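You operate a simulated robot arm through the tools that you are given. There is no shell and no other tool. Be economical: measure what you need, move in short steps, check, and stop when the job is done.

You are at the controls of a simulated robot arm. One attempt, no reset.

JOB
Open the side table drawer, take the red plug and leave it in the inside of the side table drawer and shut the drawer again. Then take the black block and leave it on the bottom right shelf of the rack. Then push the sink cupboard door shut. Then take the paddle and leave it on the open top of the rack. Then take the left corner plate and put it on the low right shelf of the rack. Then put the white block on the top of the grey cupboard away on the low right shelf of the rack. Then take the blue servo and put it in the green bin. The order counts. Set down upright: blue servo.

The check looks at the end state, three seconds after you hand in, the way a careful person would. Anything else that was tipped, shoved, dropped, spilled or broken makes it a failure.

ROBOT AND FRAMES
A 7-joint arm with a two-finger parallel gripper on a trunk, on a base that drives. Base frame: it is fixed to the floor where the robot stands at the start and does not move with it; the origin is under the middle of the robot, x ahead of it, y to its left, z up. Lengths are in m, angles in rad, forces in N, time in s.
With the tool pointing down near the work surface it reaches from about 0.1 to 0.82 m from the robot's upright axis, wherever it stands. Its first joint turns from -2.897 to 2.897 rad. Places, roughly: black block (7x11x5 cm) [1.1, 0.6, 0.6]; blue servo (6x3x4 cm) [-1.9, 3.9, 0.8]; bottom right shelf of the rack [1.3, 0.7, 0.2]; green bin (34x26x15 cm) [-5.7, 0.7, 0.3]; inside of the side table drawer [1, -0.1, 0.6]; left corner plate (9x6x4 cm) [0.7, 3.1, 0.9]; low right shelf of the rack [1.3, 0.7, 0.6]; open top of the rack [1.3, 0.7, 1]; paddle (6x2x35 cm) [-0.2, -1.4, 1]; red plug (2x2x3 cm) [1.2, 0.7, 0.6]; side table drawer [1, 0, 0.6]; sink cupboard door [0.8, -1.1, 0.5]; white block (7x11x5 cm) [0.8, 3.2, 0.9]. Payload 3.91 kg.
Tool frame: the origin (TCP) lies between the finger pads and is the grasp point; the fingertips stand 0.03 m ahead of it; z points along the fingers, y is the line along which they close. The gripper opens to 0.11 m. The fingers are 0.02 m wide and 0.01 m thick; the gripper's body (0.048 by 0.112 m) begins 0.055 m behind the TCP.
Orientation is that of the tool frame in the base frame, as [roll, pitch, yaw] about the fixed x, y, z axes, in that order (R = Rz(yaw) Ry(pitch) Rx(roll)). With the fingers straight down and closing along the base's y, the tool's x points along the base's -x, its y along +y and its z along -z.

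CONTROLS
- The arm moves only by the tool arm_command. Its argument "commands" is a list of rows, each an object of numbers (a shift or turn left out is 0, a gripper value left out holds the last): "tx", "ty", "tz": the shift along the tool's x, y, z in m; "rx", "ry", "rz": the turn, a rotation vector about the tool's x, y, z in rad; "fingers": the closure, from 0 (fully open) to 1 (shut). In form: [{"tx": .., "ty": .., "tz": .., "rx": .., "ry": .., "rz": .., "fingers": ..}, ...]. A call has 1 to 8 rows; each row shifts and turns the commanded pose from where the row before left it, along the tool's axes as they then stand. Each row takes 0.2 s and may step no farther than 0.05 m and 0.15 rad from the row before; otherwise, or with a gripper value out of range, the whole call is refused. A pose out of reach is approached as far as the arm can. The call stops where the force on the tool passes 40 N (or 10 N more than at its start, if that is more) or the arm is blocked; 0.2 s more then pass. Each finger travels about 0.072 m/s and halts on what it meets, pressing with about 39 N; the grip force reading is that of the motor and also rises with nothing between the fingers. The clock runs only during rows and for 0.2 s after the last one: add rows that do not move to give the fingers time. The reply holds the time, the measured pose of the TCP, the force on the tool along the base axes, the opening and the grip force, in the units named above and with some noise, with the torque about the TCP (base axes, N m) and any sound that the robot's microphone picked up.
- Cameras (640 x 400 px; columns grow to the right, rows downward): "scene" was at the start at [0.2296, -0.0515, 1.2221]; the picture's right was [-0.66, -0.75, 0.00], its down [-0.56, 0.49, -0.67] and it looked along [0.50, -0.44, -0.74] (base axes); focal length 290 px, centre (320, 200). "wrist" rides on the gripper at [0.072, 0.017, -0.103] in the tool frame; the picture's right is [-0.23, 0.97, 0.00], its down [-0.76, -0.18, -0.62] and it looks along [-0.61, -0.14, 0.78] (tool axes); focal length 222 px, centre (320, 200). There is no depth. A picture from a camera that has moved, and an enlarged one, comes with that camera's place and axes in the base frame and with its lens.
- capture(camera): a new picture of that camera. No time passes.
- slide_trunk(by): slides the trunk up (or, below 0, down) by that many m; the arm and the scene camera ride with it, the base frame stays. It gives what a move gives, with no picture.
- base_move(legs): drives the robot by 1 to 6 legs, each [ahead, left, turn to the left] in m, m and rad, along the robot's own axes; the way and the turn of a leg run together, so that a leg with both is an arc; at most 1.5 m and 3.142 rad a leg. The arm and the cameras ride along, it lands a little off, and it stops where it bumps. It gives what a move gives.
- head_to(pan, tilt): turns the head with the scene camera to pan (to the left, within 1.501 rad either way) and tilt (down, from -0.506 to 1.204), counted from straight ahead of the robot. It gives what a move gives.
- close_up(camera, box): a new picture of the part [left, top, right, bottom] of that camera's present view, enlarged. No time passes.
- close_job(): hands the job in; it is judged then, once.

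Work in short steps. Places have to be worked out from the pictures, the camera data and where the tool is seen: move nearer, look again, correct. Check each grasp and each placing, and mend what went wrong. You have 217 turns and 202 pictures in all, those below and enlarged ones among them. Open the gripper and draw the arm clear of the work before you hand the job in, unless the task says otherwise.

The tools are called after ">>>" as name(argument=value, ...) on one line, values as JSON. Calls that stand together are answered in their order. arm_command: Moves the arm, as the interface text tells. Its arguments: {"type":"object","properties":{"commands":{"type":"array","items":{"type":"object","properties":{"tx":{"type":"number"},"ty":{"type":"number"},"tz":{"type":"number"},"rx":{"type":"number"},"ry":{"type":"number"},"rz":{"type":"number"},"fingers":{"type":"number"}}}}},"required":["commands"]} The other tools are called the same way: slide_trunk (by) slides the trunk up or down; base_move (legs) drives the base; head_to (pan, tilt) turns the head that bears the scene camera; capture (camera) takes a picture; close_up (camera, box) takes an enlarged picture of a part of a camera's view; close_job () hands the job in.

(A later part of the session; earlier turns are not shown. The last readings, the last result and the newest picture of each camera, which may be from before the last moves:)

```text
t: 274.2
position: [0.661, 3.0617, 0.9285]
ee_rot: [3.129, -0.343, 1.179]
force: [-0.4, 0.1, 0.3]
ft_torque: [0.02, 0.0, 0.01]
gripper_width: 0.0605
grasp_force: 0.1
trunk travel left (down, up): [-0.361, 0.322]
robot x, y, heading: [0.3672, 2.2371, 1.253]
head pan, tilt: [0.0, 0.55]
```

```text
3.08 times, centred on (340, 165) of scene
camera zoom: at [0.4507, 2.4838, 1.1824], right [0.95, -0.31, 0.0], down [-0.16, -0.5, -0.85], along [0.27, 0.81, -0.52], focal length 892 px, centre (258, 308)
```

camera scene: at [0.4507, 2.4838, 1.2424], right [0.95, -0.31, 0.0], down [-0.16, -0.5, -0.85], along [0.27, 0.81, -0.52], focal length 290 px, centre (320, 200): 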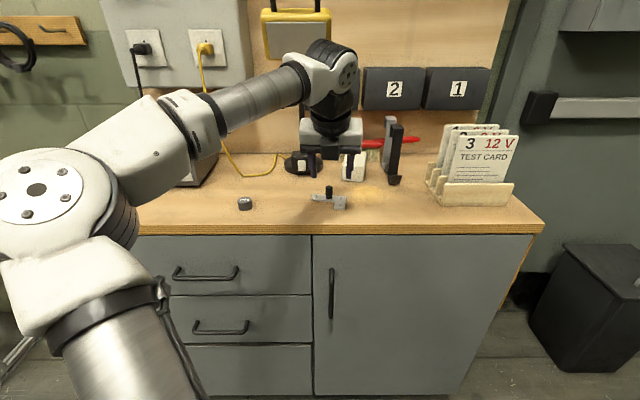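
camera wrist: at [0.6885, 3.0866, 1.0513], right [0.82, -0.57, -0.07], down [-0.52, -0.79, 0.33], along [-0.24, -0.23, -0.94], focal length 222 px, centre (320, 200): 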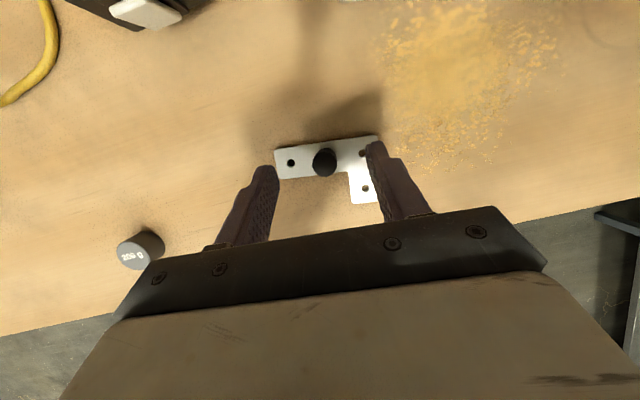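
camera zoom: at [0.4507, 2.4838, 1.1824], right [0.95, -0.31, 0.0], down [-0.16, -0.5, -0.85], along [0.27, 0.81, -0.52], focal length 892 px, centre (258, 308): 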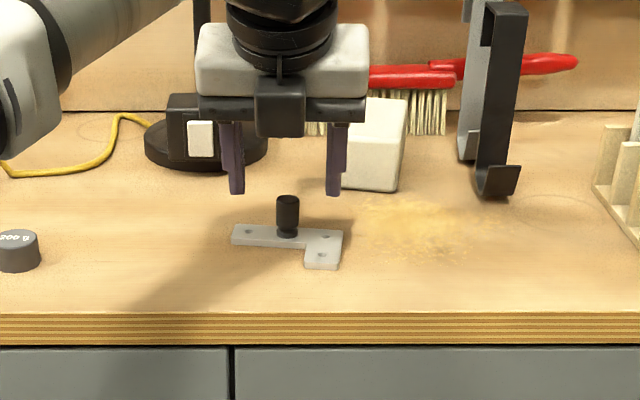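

Aligned with the knob. I lower to z≈0.893 and close.

>>> arm_command(commands=[{"tx": 0.0038, "tz": 0.0013, "ty": 0.002}])

>>> slide_trunk(by=-0.034)

>>> arm_command(commands=[{"fingers": 1}, {"fingers": 1}, {"fingers": 1}, {"fingers": 1}])

>>> close_up(camera="scene", box=[260, 100, 420, 230])

```text
t: 274.6
position: [0.6661, 3.0642, 0.9302]
ee_rot: [3.129, -0.344, 1.179]
force: [-0.3, -0.6, -0.1]
ft_torque: [0.0, 0.03, 0.0]
gripper_width: 0.0604
grasp_force: 0.0
trunk travel left (down, up): [-0.361, 0.322]
robot x, y, heading: [0.3698, 2.2339, 1.249]
head pan, tilt: [0.0, 0.55]
```

```text
t: 275.4
position: [0.6639, 3.0635, 0.8972]
ee_rot: [3.13, -0.348, 1.18]
force: [1.0, 3.8, 12.3]
ft_torque: [0.31, 0.28, -0.09]
gripper_width: 0.0606
grasp_force: 0.3
trunk travel left (down, up): [-0.327, 0.356]
robot x, y, heading: [0.3662, 2.2371, 1.253]
head pan, tilt: [0.0, 0.55]
```

```text
t: 276.4
position: [0.6659, 3.0618, 0.8968]
ee_rot: [3.13, -0.347, 1.179]
force: [5.5, -2.1, 18.8]
ft_torque: [0.27, 0.5, -0.03]
gripper_width: 0.0168
grasp_force: 38.7
trunk travel left (down, up): [-0.327, 0.356]
robot x, y, heading: [0.3707, 2.2357, 1.246]
head pan, tilt: [0.0, 0.55]
```

```text
3.08 times, centred on (340, 165) of scene
camera zoom: at [0.4507, 2.4823, 1.1489], right [0.95, -0.31, 0.0], down [-0.16, -0.49, -0.85], along [0.27, 0.81, -0.52], focal length 892 px, centre (258, 308)
```

zoom: 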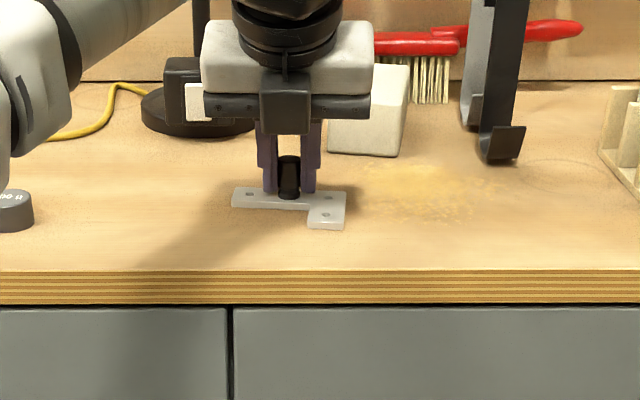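

Knob gripped (1.7 cm). I lift and check.

>>> slide_trunk(by=0.12)

>>> capture(camera="wrist")

>>> capture(camera="scene")

```text
t: 277.9
position: [0.6642, 3.0638, 1.0158]
ee_rot: [3.13, -0.345, 1.178]
force: [-0.5, 0.1, -0.4]
ft_torque: [0.02, 0.0, 0.02]
gripper_width: 0.0163
grasp_force: 39.0
trunk travel left (down, up): [-0.447, 0.236]
robot x, y, heading: [0.3728, 2.2377, 1.254]
head pan, tilt: [0.0, 0.55]
```

```text
72 pictures are left
camera wrist: at [0.6921, 3.0895, 1.1372], right [0.82, -0.57, -0.07], down [-0.52, -0.79, 0.33], along [-0.24, -0.23, -0.94], focal length 222 px, centre (320, 200)
```

wrist: 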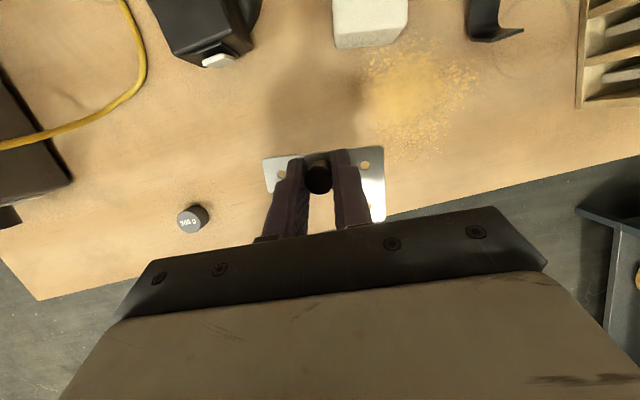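

```text
71 pictures are left
camera scene: at [0.4508, 2.4841, 1.2682], right [0.95, -0.31, 0.0], down [-0.16, -0.5, -0.85], along [0.27, 0.81, -0.52], focal length 290 px, centre (320, 200)
```

scene: 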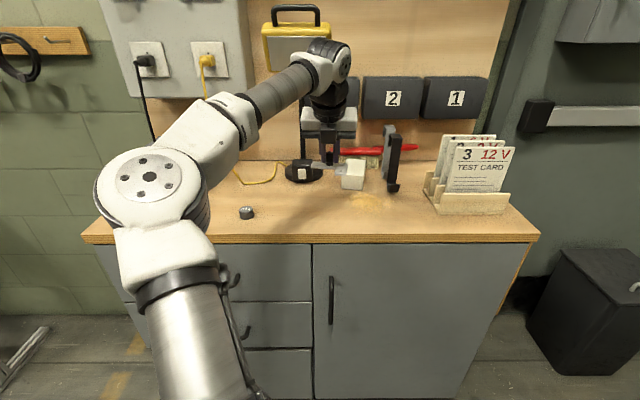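

Plate held. I back away, turn to the rack heading, and drive to a standoff.

>>> base_move(legs=[[-0.7, 0.0, 0.0], [0.0, 0.0, -1.555], [0.0, -0.6, 0.0]])

>>> capture(camera="scene")

```text
t: 290.5
position: [0.7649, 0.6739, 1.0145]
ee_rot: [3.129, -0.344, -0.406]
force: [-0.4, -0.1, -0.1]
ft_torque: [0.02, 0.04, 0.0]
gripper_width: 0.0165
grasp_force: 39.4
trunk travel left (down, up): [-0.447, 0.236]
robot x, y, heading: [-0.0645, 0.9828, -0.335]
head pan, tilt: [0.0, 0.55]
```

```text
70 pictures are left
camera scene: at [0.1881, 0.8988, 1.2683], right [-0.33, -0.94, 0.0], down [-0.49, 0.17, -0.85], along [0.81, -0.28, -0.52], focal length 290 px, centre (320, 200)
```

scene: 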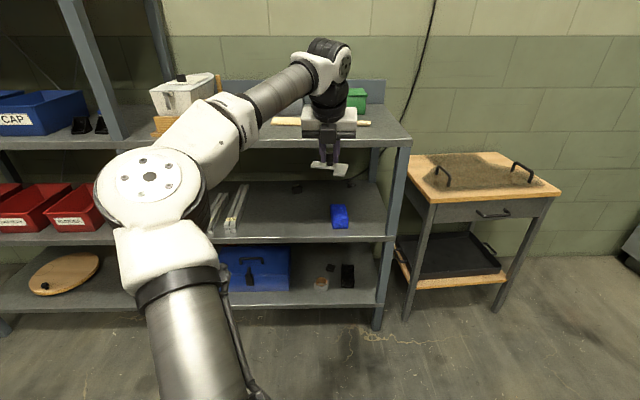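

I lower to z≈0.66 and drive in with a left correction, in two parts.

>>> slide_trunk(by=-0.355)

>>> base_move(legs=[[0.0, 0.067, 0.0], [0.25, 0.0, 0.0]])

>>> capture(camera="scene")

>>> capture(camera="wrist")

```text
t: 294.0
position: [0.7641, 0.6761, 0.6599]
ee_rot: [3.13, -0.344, -0.405]
force: [0.1, -0.4, -0.4]
ft_torque: [-0.03, -0.01, 0.0]
gripper_width: 0.0165
grasp_force: 38.7
trunk travel left (down, up): [-0.092, 0.591]
robot x, y, heading: [-0.0603, 0.9868, -0.326]
head pan, tilt: [0.0, 0.55]
```

```text
t: 296.6
position: [1.0159, 0.6615, 0.6599]
ee_rot: [3.129, -0.344, -0.404]
force: [-0.8, -0.3, -0.4]
ft_torque: [-0.02, 0.02, -0.01]
gripper_width: 0.0166
grasp_force: 39.1
trunk travel left (down, up): [-0.092, 0.591]
robot x, y, heading: [0.1912, 0.9661, -0.329]
head pan, tilt: [0.0, 0.55]
```

```text
69 pictures are left
camera scene: at [0.4387, 0.8843, 0.9133], right [-0.33, -0.95, 0.0], down [-0.49, 0.17, -0.85], along [0.81, -0.28, -0.52], focal length 290 px, centre (320, 200)
```

scene: 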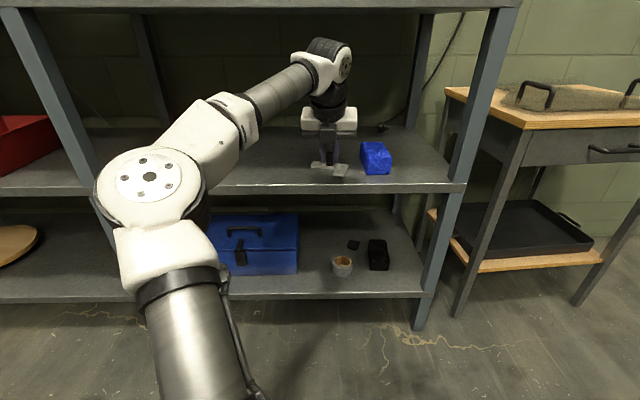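

```text
68 pictures are left
camera wrist: at [1.0404, 0.6347, 0.7826], right [-0.58, -0.81, -0.07], down [-0.78, 0.53, 0.33], along [-0.23, 0.24, -0.94], focal length 222 px, centre (320, 200)
```

wrist: 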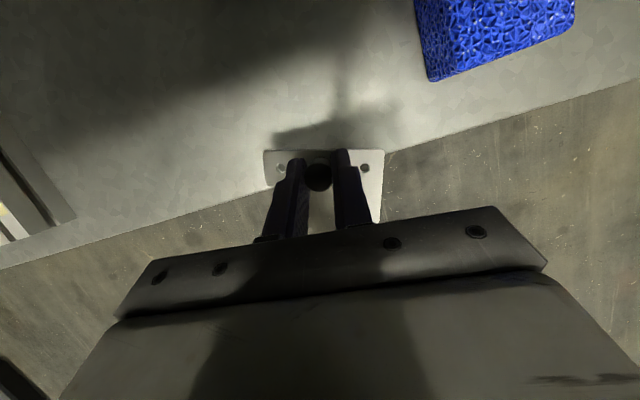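

The elbow is too far forward; I shorten the arm's reach by 13 cm first, then check.

>>> arm_command(commands=[{"tx": -0.041, "tz": -0.0147}, {"tx": -0.041, "tz": -0.0147}, {"tx": -0.041, "tz": -0.0147}])

>>> base_move(legs=[[0.13, 0.0, 0.0]])

>>> capture(camera="scene")

```text
t: 297.4
position: [0.8952, 0.7106, 0.6595]
ee_rot: [3.129, -0.344, -0.405]
force: [0.9, -0.1, -0.2]
ft_torque: [0.02, 0.0, -0.03]
gripper_width: 0.0166
grasp_force: 39.0
trunk travel left (down, up): [-0.092, 0.591]
robot x, y, heading: [0.192, 0.9665, -0.329]
head pan, tilt: [0.0, 0.55]
```

```text
t: 298.6
position: [1.0189, 0.6689, 0.6603]
ee_rot: [3.131, -0.345, -0.403]
force: [0.4, -0.1, -0.9]
ft_torque: [0.02, -0.01, 0.0]
gripper_width: 0.0165
grasp_force: 38.6
trunk travel left (down, up): [-0.092, 0.591]
robot x, y, heading: [0.3151, 0.9267, -0.328]
head pan, tilt: [0.0, 0.55]
```

```text
67 pictures are left
camera scene: at [0.5609, 0.842, 0.9133], right [-0.33, -0.95, 0.0], down [-0.49, 0.17, -0.85], along [0.81, -0.28, -0.52], focal length 290 px, centre (320, 200)
```

scene: 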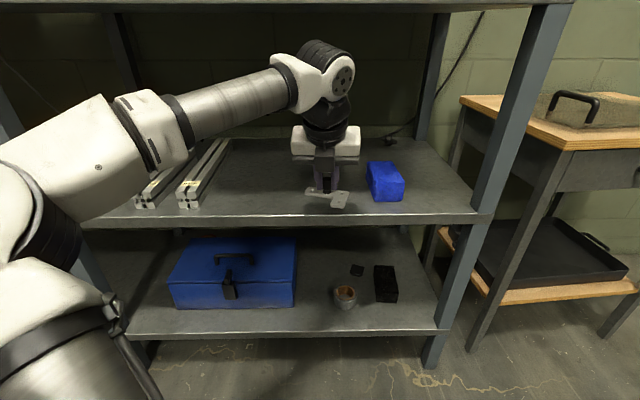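

Elbow is clear now. I drive the last 14.5 cm in.

>>> base_move(legs=[[0.145, -0.012, 0.0]])

>>> capture(camera="wrist")

>>> capture(camera="scene")

```text
t: 300.0
position: [1.1495, 0.6106, 0.6608]
ee_rot: [3.13, -0.345, -0.405]
force: [1.3, -0.6, -0.9]
ft_torque: [0.01, 0.0, 0.01]
gripper_width: 0.0165
grasp_force: 39.0
trunk travel left (down, up): [-0.092, 0.591]
robot x, y, heading: [0.4456, 0.8686, -0.337]
head pan, tilt: [0.0, 0.55]
```

```text
66 pictures are left
camera wrist: at [1.1744, 0.5834, 0.7832], right [-0.58, -0.81, -0.07], down [-0.78, 0.54, 0.33], along [-0.23, 0.24, -0.94], focal length 222 px, centre (320, 200)
```

wrist: 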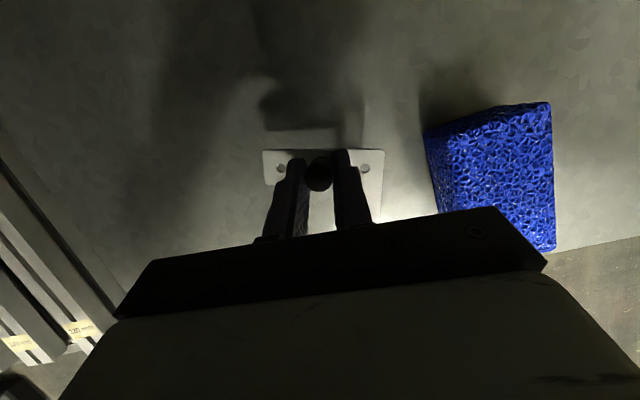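

```text
65 pictures are left
camera scene: at [0.6928, 0.7834, 0.9133], right [-0.33, -0.94, 0.0], down [-0.49, 0.17, -0.85], along [0.81, -0.28, -0.52], focal length 290 px, centre (320, 200)
```

scene: 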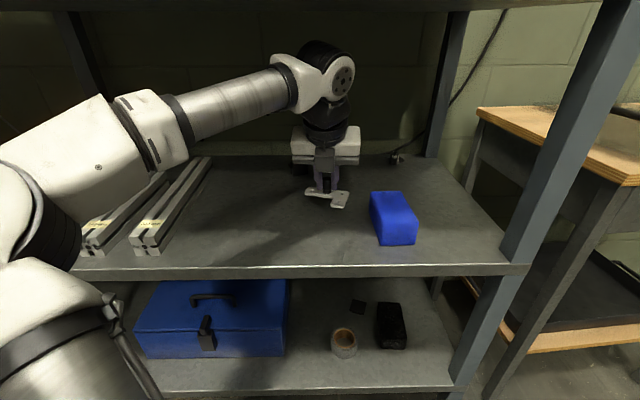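

Position is good; gripper body will stay above the blue block. I lower to the shelf.

>>> slide_trunk(by=-0.04)

>>> close_up(camera="scene", box=[250, 100, 430, 240])

```text
t: 300.8
position: [1.1472, 0.6099, 0.6415]
ee_rot: [3.134, -0.35, -0.409]
force: [-0.3, 0.0, 0.3]
ft_torque: [-0.01, 0.0, 0.0]
gripper_width: 0.016
grasp_force: 38.8
trunk travel left (down, up): [-0.052, 0.631]
robot x, y, heading: [0.4437, 0.8678, -0.332]
head pan, tilt: [0.0, 0.55]
```

```text
2.86 times, centred on (340, 170) of scene
camera zoom: at [0.6892, 0.7841, 0.8914], right [-0.33, -0.94, 0.0], down [-0.49, 0.17, -0.86], along [0.81, -0.28, -0.52], focal length 829 px, centre (263, 286)
```

zoom: 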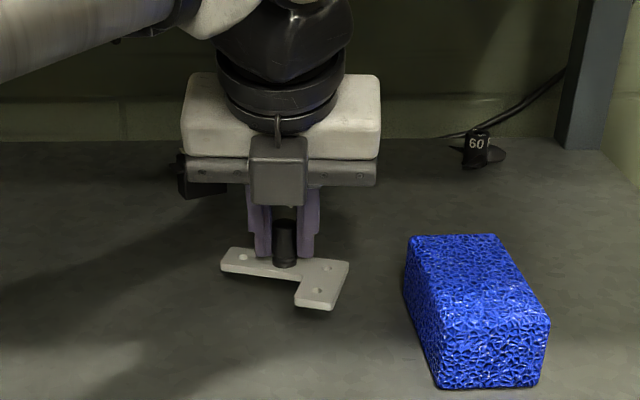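

The trunk bottomed out with the arm against the body. I raise the trunk a bit and lower with the arm instead.

>>> slide_trunk(by=0.04)

>>> arm_command(commands=[{"tx": -0.0051, "tz": 0.0141}, {"tx": -0.0051, "tz": 0.0141}, {}])

```text
t: 301.7
position: [1.1496, 0.61, 0.66]
ee_rot: [3.129, -0.344, -0.405]
force: [0.0, 0.7, 0.0]
ft_torque: [0.0, 0.02, -0.01]
gripper_width: 0.0165
grasp_force: 38.9
trunk travel left (down, up): [-0.092, 0.591]
robot x, y, heading: [0.4478, 0.8669, -0.33]
head pan, tilt: [0.0, 0.55]
```

```text
t: 302.5
position: [1.1504, 0.611, 0.6292]
ee_rot: [3.131, -0.344, -0.404]
force: [1.1, -0.4, 0.5]
ft_torque: [-0.02, -0.01, 0.04]
gripper_width: 0.0165
grasp_force: 38.9
trunk travel left (down, up): [-0.092, 0.591]
robot x, y, heading: [0.4485, 0.8658, -0.335]
head pan, tilt: [0.0, 0.55]
```

Arm lowers freely. I continue down in small steps to contact.

>>> arm_command(commands=[{"tx": -0.0014, "tz": 0.0038}, {"tx": -0.0014, "tz": 0.0038}, {"tx": -0.001, "tz": 0.0028}, {}])

>>> close_up(camera="scene", box=[250, 100, 430, 240])

```text
t: 303.5
position: [1.1493, 0.6092, 0.6211]
ee_rot: [3.129, -0.346, -0.404]
force: [-0.3, 2.2, 5.9]
ft_torque: [0.24, -0.15, 0.04]
gripper_width: 0.0166
grasp_force: 39.3
trunk travel left (down, up): [-0.092, 0.591]
robot x, y, heading: [0.4474, 0.8689, -0.33]
head pan, tilt: [0.0, 0.55]
```

```text
2.86 times, centred on (340, 170) of scene
camera zoom: at [0.6926, 0.7836, 0.9135], right [-0.33, -0.94, 0.0], down [-0.49, 0.17, -0.85], along [0.81, -0.28, -0.52], focal length 829 px, centre (263, 286)
```

zoom: 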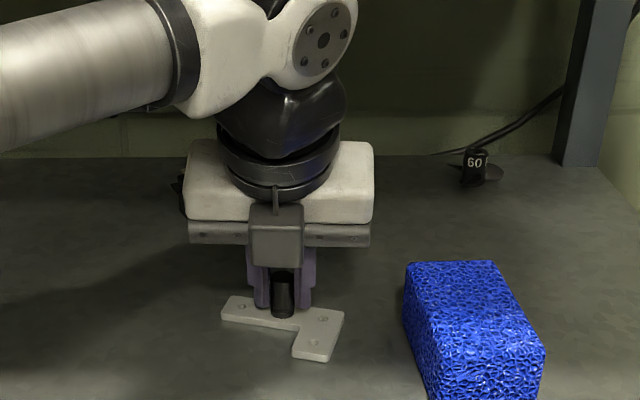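

Light contact; plate is level on the shelf. I open and rise.

>>> arm_command(commands=[{"tx": -0.0005, "tz": 0.0014}, {"fingers": 0.75}, {"fingers": 0.6}, {"fingers": 0.5}, {"fingers": 0.5}, {"tx": 0.0068, "tz": -0.0188}, {"tx": 0.0068, "tz": -0.0188}, {"tx": 0.0034, "tz": -0.0094}])

>>> capture(camera="wrist")

>>> close_up(camera="scene", box=[250, 100, 430, 240])

```text
t: 305.3
position: [1.1488, 0.611, 0.6683]
ee_rot: [3.131, -0.344, -0.406]
force: [0.2, 0.2, -0.1]
ft_torque: [-0.01, -0.02, 0.02]
gripper_width: 0.055
grasp_force: 0.0
trunk travel left (down, up): [-0.092, 0.591]
robot x, y, heading: [0.4452, 0.866, -0.336]
head pan, tilt: [0.0, 0.55]
```

```text
62 pictures are left
camera wrist: at [1.1721, 0.5841, 0.79], right [-0.58, -0.81, -0.07], down [-0.78, 0.54, 0.33], along [-0.23, 0.24, -0.94], focal length 222 px, centre (320, 200)
```

wrist: 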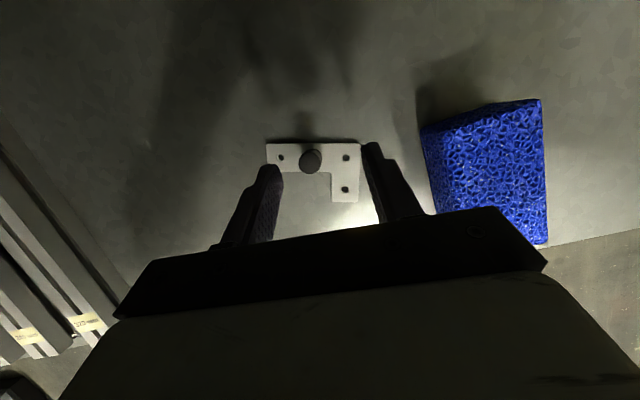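

```text
2.86 times, centred on (340, 170) of scene
camera zoom: at [0.6929, 0.7834, 0.9133], right [-0.33, -0.94, 0.0], down [-0.49, 0.17, -0.85], along [0.81, -0.28, -0.52], focal length 829 px, centre (263, 286)
```

zoom: 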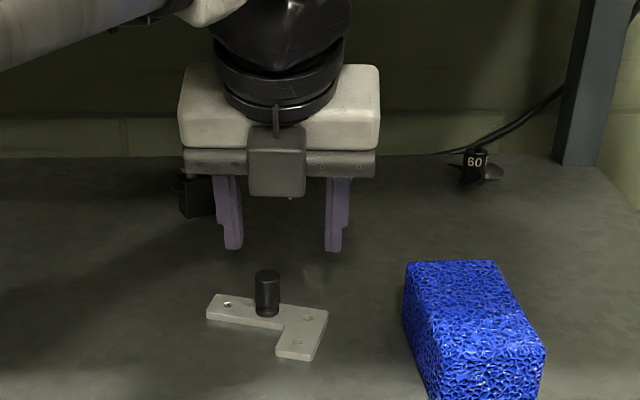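

Plate is placed upright on the shelf. I back out, raise, and return to the cupboard for the white block.

>>> base_move(legs=[[-0.25, 0.0, 0.0], [-0.25, 0.0, 0.0]])

>>> slide_trunk(by=0.43)

>>> base_move(legs=[[0.0, 0.7, 0.0], [0.0, 0.0, 1.585], [0.5, 0.0, 0.0]])

>>> capture(camera="scene")

```text
t: 308.5
position: [0.6788, 0.7694, 0.6686]
ee_rot: [3.128, -0.346, -0.413]
force: [0.5, 0.3, 0.0]
ft_torque: [0.02, -0.02, 0.0]
gripper_width: 0.0551
grasp_force: 0.1
trunk travel left (down, up): [-0.092, 0.591]
robot x, y, heading: [-0.0214, 1.0252, -0.345]
head pan, tilt: [0.0, 0.55]
```

```text
refused: 0.43 is not a number from -0.4 to 0.4
```

```text
t: 320.8
position: [0.6348, 2.8517, 0.6683]
ee_rot: [3.129, -0.344, 1.16]
force: [0.1, 0.4, -0.3]
ft_torque: [0.01, 0.0, -0.01]
gripper_width: 0.0552
grasp_force: 0.0
trunk travel left (down, up): [-0.092, 0.591]
robot x, y, heading: [0.3768, 2.153, 1.228]
head pan, tilt: [0.0, 0.55]
```

```text
60 pictures are left
camera scene: at [0.4613, 2.398, 0.9133], right [0.94, -0.33, 0.0], down [-0.17, -0.49, -0.85], along [0.28, 0.8, -0.52], focal length 290 px, centre (320, 200)
```

scene: 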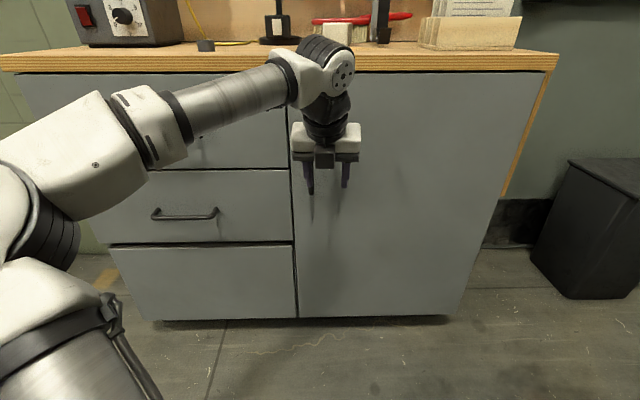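

The trunk raise was refused (limit 0.4) but nothing was touched. I back off 25 cm and raise 0.38.

>>> base_move(legs=[[-0.25, 0.0, 0.0]])

>>> slide_trunk(by=0.39)

>>> base_move(legs=[[0.25, -0.06, 0.0]])

>>> capture(camera="wrist")

>>> capture(camera="scene")

```text
t: 322.6
position: [0.5573, 2.6191, 0.667]
ee_rot: [3.129, -0.343, 1.153]
force: [0.1, 0.8, -0.1]
ft_torque: [-0.01, 0.02, 0.0]
gripper_width: 0.0548
grasp_force: 0.0
trunk travel left (down, up): [-0.092, 0.591]
robot x, y, heading: [0.2911, 1.9246, 1.224]
head pan, tilt: [0.0, 0.55]
```

```text
t: 326.4
position: [0.5575, 2.6195, 1.058]
ee_rot: [3.129, -0.344, 1.153]
force: [-0.6, -0.9, 0.0]
ft_torque: [-0.01, 0.01, 0.03]
gripper_width: 0.0552
grasp_force: 0.0
trunk travel left (down, up): [-0.482, 0.201]
robot x, y, heading: [0.2911, 1.9217, 1.225]
head pan, tilt: [0.0, 0.55]
```

```text
t: 328.2
position: [0.6898, 2.8314, 1.0577]
ee_rot: [3.13, -0.345, 1.164]
force: [0.5, 0.4, -0.5]
ft_torque: [-0.04, -0.01, 0.03]
gripper_width: 0.0549
grasp_force: 0.0
trunk travel left (down, up): [-0.482, 0.201]
robot x, y, heading: [0.4337, 2.1322, 1.233]
head pan, tilt: [0.0, 0.55]
```

```text
59 pictures are left
camera wrist: at [0.7173, 2.8568, 1.1795], right [0.81, -0.59, -0.07], down [-0.54, -0.78, 0.33], along [-0.24, -0.23, -0.94], focal length 222 px, centre (320, 200)
```

wrist: 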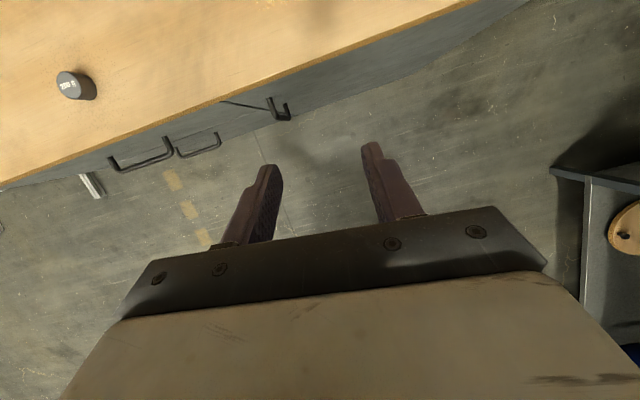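

```text
58 pictures are left
camera scene: at [0.518, 2.3772, 1.3031], right [0.94, -0.33, 0.0], down [-0.17, -0.49, -0.85], along [0.28, 0.8, -0.52], focal length 290 px, centre (320, 200)
```

scene: 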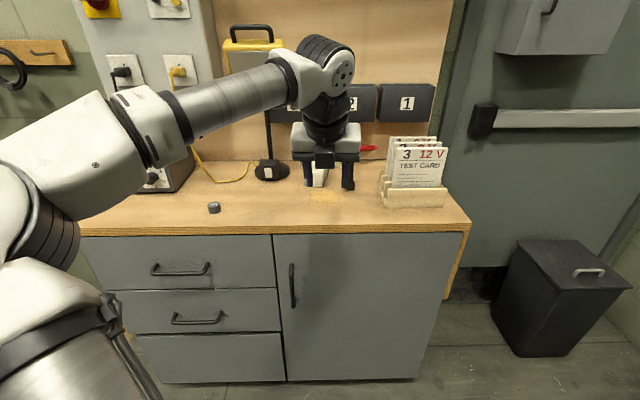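

I open the fingers to ~9.5 cm and advance 25 cm above the cupboard to view the block from above.

>>> arm_command(commands=[{"fingers": 0.13}, {"fingers": 0.13}, {"fingers": 0.13}])

>>> base_move(legs=[[0.26, 0.02, 0.0]])

>>> capture(camera="wrist")

>>> close_up(camera="scene", box=[240, 90, 440, 250])

```text
t: 329.0
position: [0.6899, 2.8321, 1.0578]
ee_rot: [3.128, -0.343, 1.164]
force: [0.0, 0.2, -1.0]
ft_torque: [-0.01, 0.04, 0.02]
gripper_width: 0.0957
grasp_force: 0.1
trunk travel left (down, up): [-0.482, 0.201]
robot x, y, heading: [0.4291, 2.1337, 1.235]
head pan, tilt: [0.0, 0.55]
```

```text
t: 330.9
position: [0.7556, 3.0898, 1.0574]
ee_rot: [3.129, -0.345, 1.165]
force: [0.7, -0.1, 0.6]
ft_torque: [0.02, 0.02, 0.0]
gripper_width: 0.0958
grasp_force: 0.1
trunk travel left (down, up): [-0.482, 0.201]
robot x, y, heading: [0.5048, 2.3867, 1.237]
head pan, tilt: [0.0, 0.55]
```

```text
57 pictures are left
camera wrist: at [0.7842, 3.1148, 1.1795], right [0.81, -0.58, -0.07], down [-0.54, -0.78, 0.33], along [-0.24, -0.23, -0.94], focal length 222 px, centre (320, 200)
```

wrist: 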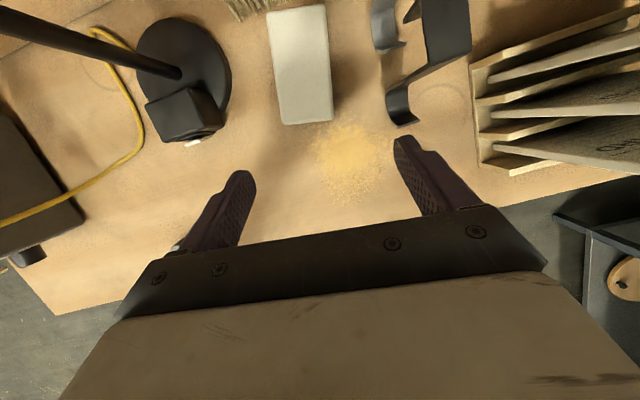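

```text
2.50 times, centred on (340, 170) of scene
camera zoom: at [0.586, 2.6348, 1.3031], right [0.94, -0.33, 0.0], down [-0.17, -0.49, -0.85], along [0.28, 0.81, -0.52], focal length 725 px, centre (270, 275)
```

zoom: 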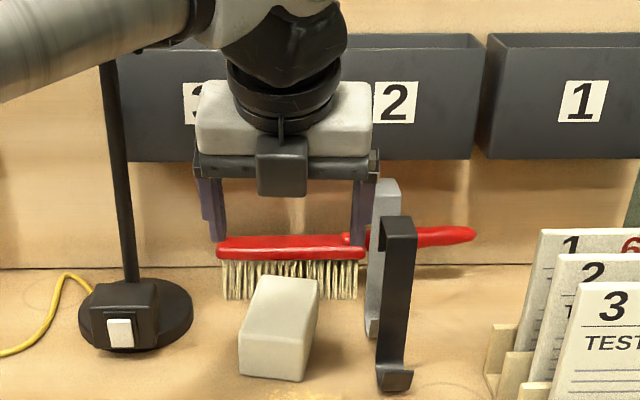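

Block center [0.788, 3.182], yaw ≈1.03, width ≈6 cm; brackets are >10 cm to the right and the lamp pole 15 cm left. I yaw the tool by -0.13 and drive 9.7 cm ahead.

>>> arm_command(commands=[{"rx": -0.044, "rz": 0.122}])

>>> base_move(legs=[[0.097, 0.0, 0.0]])

>>> slide_trunk(by=-0.09)

>>> capture(camera="wrist")

>>> capture(camera="scene")

```text
t: 331.3
position: [0.7565, 3.0892, 1.0576]
ee_rot: [3.128, -0.344, 1.037]
force: [0.3, -0.4, 0.1]
ft_torque: [-0.04, 0.0, 0.01]
gripper_width: 0.0957
grasp_force: 0.0
trunk travel left (down, up): [-0.482, 0.201]
robot x, y, heading: [0.4967, 2.3875, 1.238]
head pan, tilt: [0.0, 0.55]
```

```text
t: 332.4
position: [0.7863, 3.1801, 1.0577]
ee_rot: [3.13, -0.345, 1.037]
force: [-0.2, -0.4, 0.2]
ft_torque: [-0.02, 0.0, 0.01]
gripper_width: 0.0956
grasp_force: 0.0
trunk travel left (down, up): [-0.482, 0.201]
robot x, y, heading: [0.5295, 2.4772, 1.235]
head pan, tilt: [0.0, 0.55]
```

```text
t: 333.7
position: [0.7873, 3.1787, 0.968]
ee_rot: [3.128, -0.346, 1.038]
force: [-0.1, 0.7, -0.1]
ft_torque: [-0.01, 0.05, -0.02]
gripper_width: 0.0957
grasp_force: 0.0
trunk travel left (down, up): [-0.392, 0.291]
robot x, y, heading: [0.5267, 2.4792, 1.236]
head pan, tilt: [0.0, 0.55]
```

```text
55 pictures are left
camera wrist: at [0.8166, 3.2003, 1.0902], right [0.73, -0.68, -0.07], down [-0.63, -0.7, 0.33], along [-0.27, -0.2, -0.94], focal length 222 px, centre (320, 200)
```

wrist: 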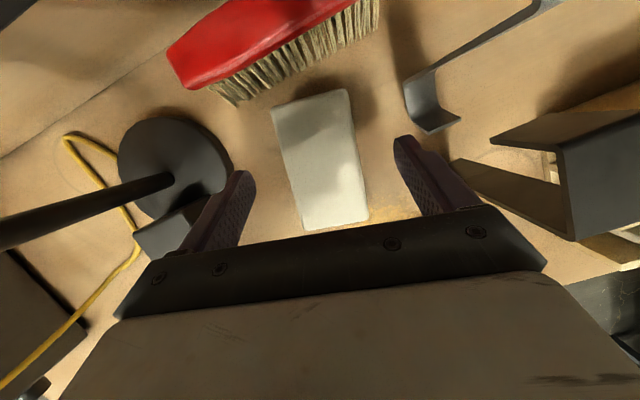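

```text
54 pictures are left
camera scene: at [0.6164, 2.7236, 1.2134], right [0.95, -0.33, 0.0], down [-0.17, -0.49, -0.85], along [0.28, 0.81, -0.52], focal length 290 px, centre (320, 200)
```

scene: 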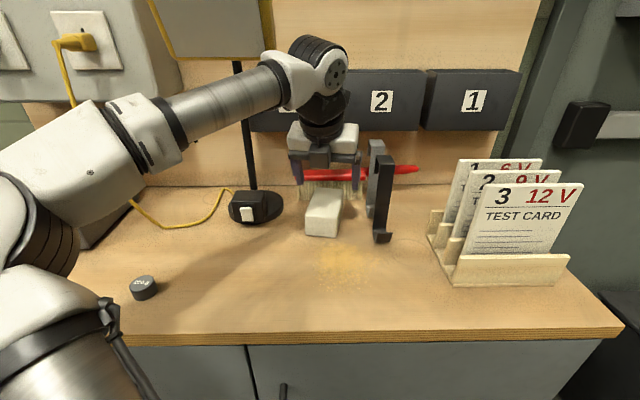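

Block is centered between the fingers. I narrow slightly to 8.5 cm for lamp clearance, lower to z≈0.90 and grasp.

>>> arm_command(commands=[{"fingers": 0.23}, {"fingers": 0.23}])

>>> slide_trunk(by=-0.066)

>>> arm_command(commands=[{"fingers": 1}, {"fingers": 1}, {"fingers": 1}, {"fingers": 1}])

>>> capture(camera="wrist")

```text
t: 334.3
position: [0.786, 3.1793, 0.9676]
ee_rot: [3.13, -0.346, 1.04]
force: [0.7, -0.6, 0.7]
ft_torque: [0.0, 0.03, 0.0]
gripper_width: 0.0849
grasp_force: 0.2
trunk travel left (down, up): [-0.392, 0.291]
robot x, y, heading: [0.5294, 2.481, 1.242]
head pan, tilt: [0.0, 0.55]
```

```text
t: 335.3
position: [0.7858, 3.1792, 0.9023]
ee_rot: [3.131, -0.345, 1.038]
force: [0.5, -0.4, -0.5]
ft_torque: [0.0, 0.0, 0.01]
gripper_width: 0.0849
grasp_force: 0.0
trunk travel left (down, up): [-0.326, 0.357]
robot x, y, heading: [0.5324, 2.4765, 1.238]
head pan, tilt: [0.0, 0.55]
```

```text
t: 336.3
position: [0.7861, 3.1787, 0.9017]
ee_rot: [3.13, -0.346, 1.039]
force: [-1.0, -0.5, 1.1]
ft_torque: [0.05, 0.07, 0.0]
gripper_width: 0.0612
grasp_force: 39.1
trunk travel left (down, up): [-0.326, 0.357]
robot x, y, heading: [0.529, 2.4736, 1.238]
head pan, tilt: [0.0, 0.55]
```

```text
53 pictures are left
camera wrist: at [0.8165, 3.2004, 1.0242], right [0.73, -0.68, -0.07], down [-0.63, -0.7, 0.33], along [-0.27, -0.2, -0.94], focal length 222 px, centre (320, 200)
```

wrist: 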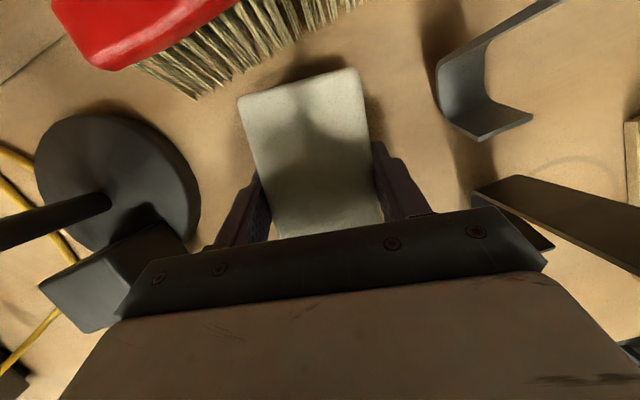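

White block held. I lift 12 cm, back away, turn to the rack and drive to a standoff.

>>> slide_trunk(by=0.12)

>>> base_move(legs=[[-0.75, 0.0, 0.0], [0.0, 0.0, -1.44], [-0.05, -0.8, 0.0]])

>>> slide_trunk(by=-0.354)

>>> capture(camera="scene")

```text
t: 337.8
position: [0.7858, 3.1791, 1.0215]
ee_rot: [3.129, -0.346, 1.038]
force: [-0.2, 0.5, 0.1]
ft_torque: [-0.01, 0.0, -0.01]
gripper_width: 0.0611
grasp_force: 39.2
trunk travel left (down, up): [-0.446, 0.237]
robot x, y, heading: [0.5263, 2.477, 1.239]
head pan, tilt: [0.0, 0.55]
```

```text
t: 351.7
position: [0.7672, 0.8179, 1.0217]
ee_rot: [3.13, -0.346, -0.444]
force: [0.8, 0.0, 0.1]
ft_torque: [0.0, 0.0, 0.04]
gripper_width: 0.0608
grasp_force: 39.3
trunk travel left (down, up): [-0.446, 0.237]
robot x, y, heading: [0.0437, 1.0066, -0.238]
head pan, tilt: [0.0, 0.55]
```

```text
t: 355.1
position: [0.7683, 0.8175, 0.6676]
ee_rot: [3.129, -0.346, -0.442]
force: [-0.8, 0.4, 0.3]
ft_torque: [0.0, -0.02, -0.02]
gripper_width: 0.0607
grasp_force: 38.9
trunk travel left (down, up): [-0.092, 0.591]
robot x, y, heading: [0.043, 1.0093, -0.239]
head pan, tilt: [0.0, 0.55]
```

```text
52 pictures are left
camera scene: at [0.2981, 0.9476, 0.9133], right [-0.24, -0.97, 0.0], down [-0.51, 0.13, -0.85], along [0.83, -0.2, -0.52], focal length 290 px, centre (320, 200)
```

scene: 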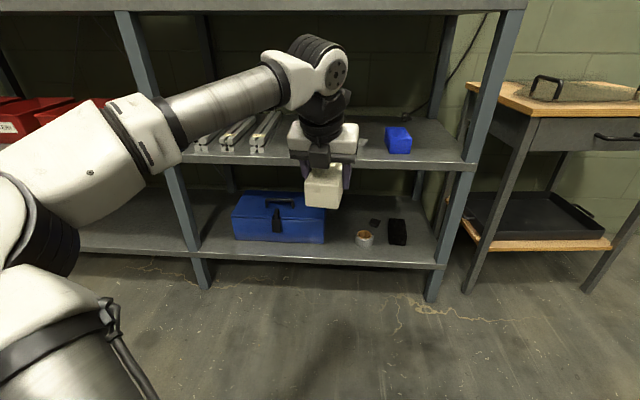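

I drive in with a small left correction, pausing to check.

>>> base_move(legs=[[0.28, 0.041, 0.0]])

>>> capture(camera="wrist")

>>> capture(camera="scene")

```text
t: 357.1
position: [1.0477, 0.7928, 0.6675]
ee_rot: [3.131, -0.345, -0.441]
force: [0.4, 0.4, -0.1]
ft_torque: [-0.02, 0.04, -0.01]
gripper_width: 0.0607
grasp_force: 38.9
trunk travel left (down, up): [-0.092, 0.591]
robot x, y, heading: [0.324, 0.9869, -0.242]
head pan, tilt: [0.0, 0.55]
```

```text
51 pictures are left
camera wrist: at [1.0714, 0.7658, 0.7901], right [-0.61, -0.79, -0.07], down [-0.76, 0.56, 0.33], along [-0.22, 0.25, -0.94], focal length 222 px, centre (320, 200)
```

wrist: 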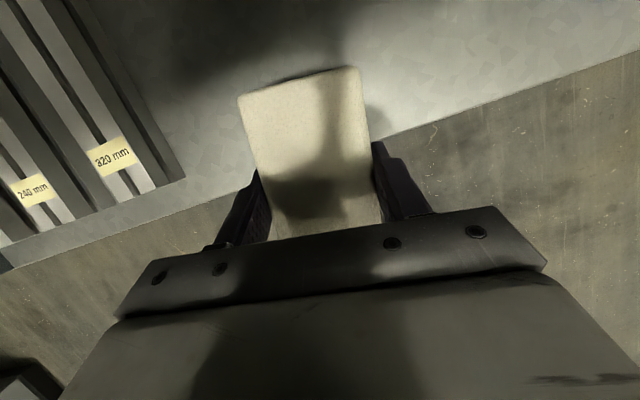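

```text
50 pictures are left
camera scene: at [0.5789, 0.9219, 0.9133], right [-0.24, -0.97, 0.0], down [-0.51, 0.12, -0.85], along [0.83, -0.2, -0.52], focal length 290 px, centre (320, 200)
```

scene: 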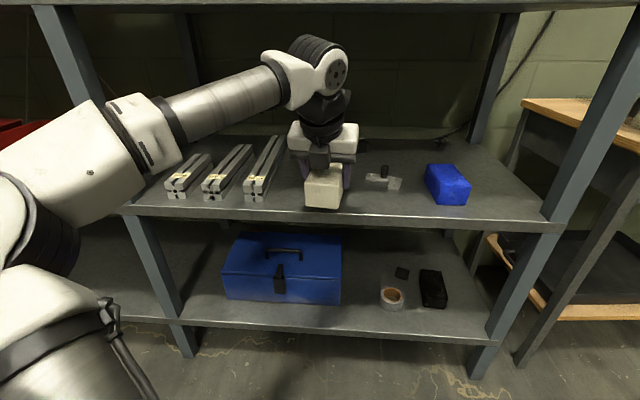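

Good spot between the rods and the plate. I drive the last 11.5 cm and lower with the arm.

>>> base_move(legs=[[0.115, 0.0, 0.0]])

>>> capture(camera="wrist")

>>> arm_command(commands=[{"tx": -0.0068, "tz": 0.0188}, {"tx": -0.0051, "tz": 0.0141}, {}])

>>> close_up(camera="scene", box=[220, 100, 420, 240])

```text
t: 358.3
position: [1.1579, 0.7669, 0.6681]
ee_rot: [3.13, -0.344, -0.44]
force: [-1.1, 0.3, -0.3]
ft_torque: [0.01, -0.02, 0.01]
gripper_width: 0.0611
grasp_force: 38.4
trunk travel left (down, up): [-0.092, 0.591]
robot x, y, heading: [0.4356, 0.956, -0.24]
head pan, tilt: [0.0, 0.55]
```

```text
49 pictures are left
camera wrist: at [1.1818, 0.7397, 0.7901], right [-0.61, -0.79, -0.07], down [-0.76, 0.56, 0.33], along [-0.22, 0.25, -0.94], focal length 222 px, centre (320, 200)
```

wrist: 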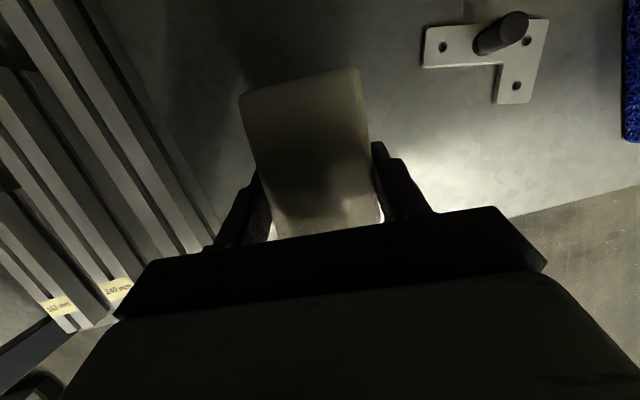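

```text
t: 359.1
position: [1.1588, 0.7661, 0.6338]
ee_rot: [3.131, -0.345, -0.44]
force: [-0.5, -0.2, 0.3]
ft_torque: [-0.04, -0.02, 0.01]
gripper_width: 0.0611
grasp_force: 38.7
trunk travel left (down, up): [-0.092, 0.591]
robot x, y, heading: [0.4342, 0.9541, -0.244]
head pan, tilt: [0.0, 0.55]
```

```text
2.86 times, centred on (320, 170) of scene
camera zoom: at [0.6892, 0.8952, 0.9133], right [-0.24, -0.97, 0.0], down [-0.51, 0.12, -0.85], along [0.83, -0.2, -0.52], focal length 829 px, centre (320, 286)
```

zoom: 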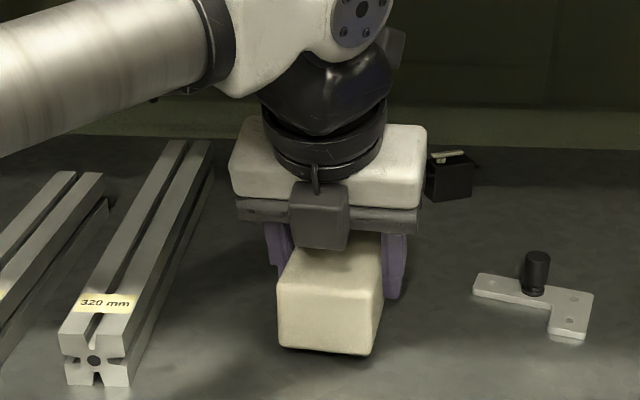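

Still about 1 cm above the shelf. I lower in small steps to contact.

>>> arm_command(commands=[{"tx": -0.0017, "tz": 0.0047}, {"tx": -0.0017, "tz": 0.0047}, {"tx": -0.001, "tz": 0.0028}, {}])

```text
t: 360.1
position: [1.159, 0.7644, 0.6227]
ee_rot: [3.129, -0.35, -0.44]
force: [5.0, 0.7, 16.8]
ft_torque: [0.77, 0.09, -0.14]
gripper_width: 0.0612
grasp_force: 39.3
trunk travel left (down, up): [-0.092, 0.591]
robot x, y, heading: [0.4338, 0.9552, -0.237]
head pan, tilt: [0.0, 0.55]
```

Contact (17 N). I open to 9 cm, rise, and look.

>>> arm_command(commands=[{"fingers": 0.35}, {"fingers": 0.2}, {"fingers": 0.2}, {"fingers": 0.2}, {"tx": 0.0068, "tz": -0.0188}, {"tx": 0.0068, "tz": -0.0188}])

>>> close_up(camera="scene", box=[220, 100, 420, 240])

```text
t: 361.5
position: [1.1598, 0.7673, 0.6607]
ee_rot: [3.129, -0.346, -0.44]
force: [-0.6, 0.8, -0.1]
ft_torque: [0.01, -0.02, -0.01]
gripper_width: 0.088
grasp_force: 0.0
trunk travel left (down, up): [-0.092, 0.591]
robot x, y, heading: [0.4335, 0.9613, -0.241]
head pan, tilt: [0.0, 0.55]
```

```text
2.86 times, centred on (320, 170) of scene
camera zoom: at [0.6893, 0.8952, 0.9132], right [-0.24, -0.97, 0.0], down [-0.51, 0.12, -0.85], along [0.83, -0.2, -0.52], focal length 829 px, centre (320, 286)
```

zoom: 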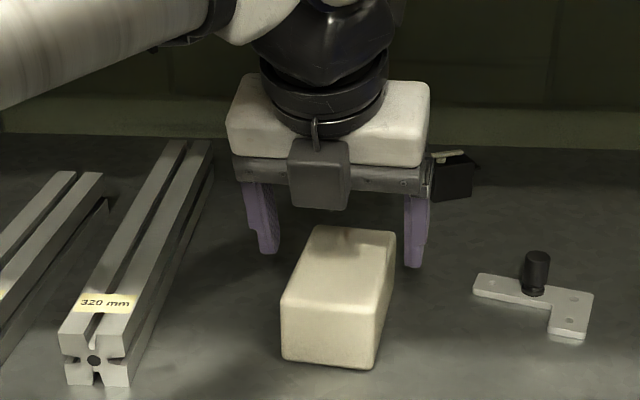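

White block placed well. Finally the servo: I back out, raise, and turn toward it.

>>> base_move(legs=[[-0.25, 0.0, 0.0], [-0.3, 0.0, 0.0]])

>>> slide_trunk(by=0.39)

>>> base_move(legs=[[0.0, 0.0, 2.3]])

>>> head_to(pan=0.0, tilt=0.4)

>>> capture(camera="scene")

>>> head_to(pan=1.0, tilt=0.3)

>>> capture(camera="scene")

```text
t: 365.0
position: [0.6242, 0.9005, 0.66]
ee_rot: [3.128, -0.346, -0.435]
force: [-0.5, -0.2, 0.1]
ft_torque: [-0.04, 0.0, 0.0]
gripper_width: 0.0881
grasp_force: 0.1
trunk travel left (down, up): [-0.092, 0.591]
robot x, y, heading: [-0.099, 1.0835, -0.236]
head pan, tilt: [0.0, 0.55]
```

```text
t: 368.7
position: [0.6248, 0.9006, 1.049]
ee_rot: [3.13, -0.345, -0.433]
force: [-0.5, -0.4, -0.6]
ft_torque: [-0.02, 0.0, 0.02]
gripper_width: 0.0879
grasp_force: 0.2
trunk travel left (down, up): [-0.482, 0.201]
robot x, y, heading: [-0.1003, 1.0826, -0.234]
head pan, tilt: [0.0, 0.55]
```

```text
t: 374.8
position: [-0.4503, 1.7461, 1.0499]
ee_rot: [3.129, -0.345, 1.873]
force: [-0.3, 0.0, -0.7]
ft_torque: [0.03, 0.0, -0.02]
gripper_width: 0.088
grasp_force: 0.0
trunk travel left (down, up): [-0.482, 0.201]
robot x, y, heading: [-0.1001, 1.085, 2.078]
head pan, tilt: [0.0, 0.55]
```

```text
t: 375.5
position: [-0.4496, 1.7459, 1.0493]
ee_rot: [3.13, -0.346, 1.872]
force: [1.0, 0.4, 0.2]
ft_torque: [-0.02, -0.01, -0.01]
gripper_width: 0.0882
grasp_force: 0.0
trunk travel left (down, up): [-0.482, 0.201]
robot x, y, heading: [-0.1005, 1.0871, 2.074]
head pan, tilt: [0.0, 0.4]
```

```text
46 pictures are left
camera scene: at [-0.2258, 1.3156, 1.317], right [0.88, 0.48, 0.0], down [0.19, -0.34, -0.92], along [-0.44, 0.81, -0.39], focal length 290 px, centre (320, 200)
```

scene: 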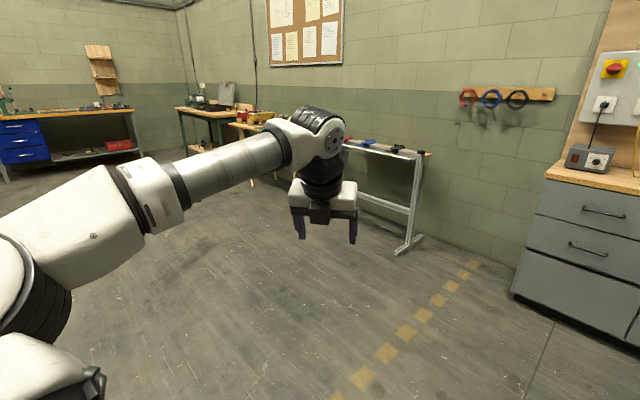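

```text
t: 376.7
position: [-0.4494, 1.7449, 1.0497]
ee_rot: [3.13, -0.346, 1.874]
force: [0.2, 0.0, 0.0]
ft_torque: [0.01, 0.03, -0.02]
gripper_width: 0.088
grasp_force: 0.1
trunk travel left (down, up): [-0.482, 0.201]
robot x, y, heading: [-0.1019, 1.083, 2.074]
head pan, tilt: [1.0, 0.3]
```

```text
45 pictures are left
camera scene: at [-0.2743, 1.2408, 1.3263], right [0.07, 1.0, 0.0], down [0.3, -0.02, -0.96], along [-0.95, 0.07, -0.3], focal length 290 px, centre (320, 200)
```

scene: 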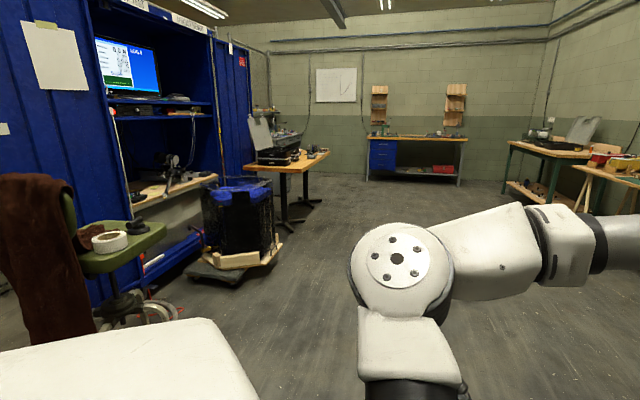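

I drive ~1.4 m toward the workbench area and look again.

>>> head_to(pan=0.35, tilt=0.4)

>>> base_move(legs=[[1.4, 0.0, 0.0]])

>>> capture(camera="scene")

```text
t: 377.8
position: [-0.4499, 1.7456, 1.0489]
ee_rot: [3.129, -0.347, 1.871]
force: [0.4, 0.1, 0.5]
ft_torque: [0.0, -0.03, 0.02]
gripper_width: 0.088
grasp_force: 0.0
trunk travel left (down, up): [-0.482, 0.201]
robot x, y, heading: [-0.0984, 1.0862, 2.071]
head pan, tilt: [0.351, 0.4]
```

```text
t: 384.7
position: [-1.177, 2.9402, 1.049]
ee_rot: [3.128, -0.344, 1.916]
force: [0.2, 0.4, 0.5]
ft_torque: [-0.05, 0.05, -0.05]
gripper_width: 0.0878
grasp_force: 0.0
trunk travel left (down, up): [-0.482, 0.201]
robot x, y, heading: [-0.7991, 2.2921, 2.112]
head pan, tilt: [0.351, 0.4]
```

```text
44 pictures are left
camera scene: at [-0.9597, 2.4989, 1.317], right [0.62, 0.78, 0.0], down [0.3, -0.24, -0.92], along [-0.72, 0.58, -0.39], focal length 290 px, centre (320, 200)
```

scene: 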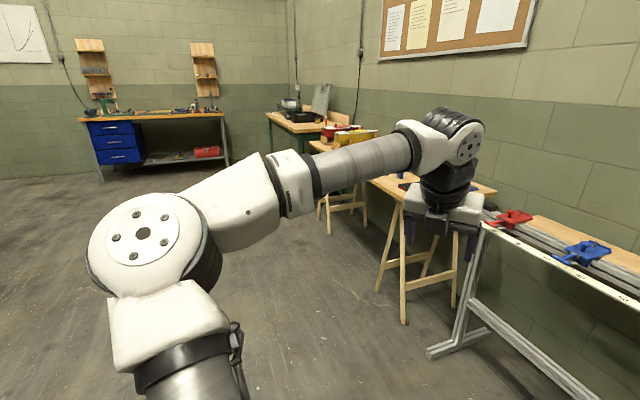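

>>> close_up(camera="scene", box=[300, 110, 520, 240])

```text
2.91 times, centred on (410, 175) of scene
camera zoom: at [-0.9597, 2.4989, 1.317], right [0.62, 0.78, 0.0], down [0.3, -0.24, -0.92], along [-0.72, 0.58, -0.39], focal length 844 px, centre (58, 273)
```

zoom: 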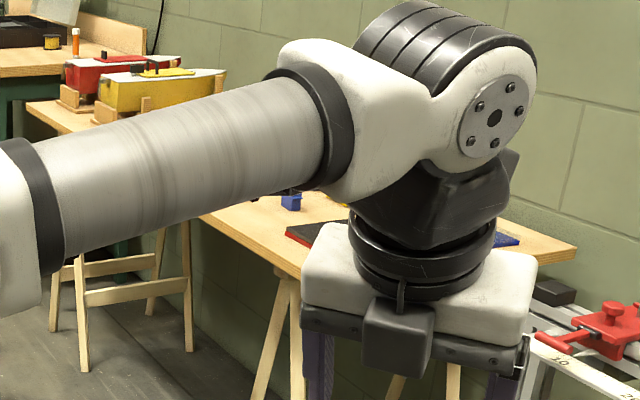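

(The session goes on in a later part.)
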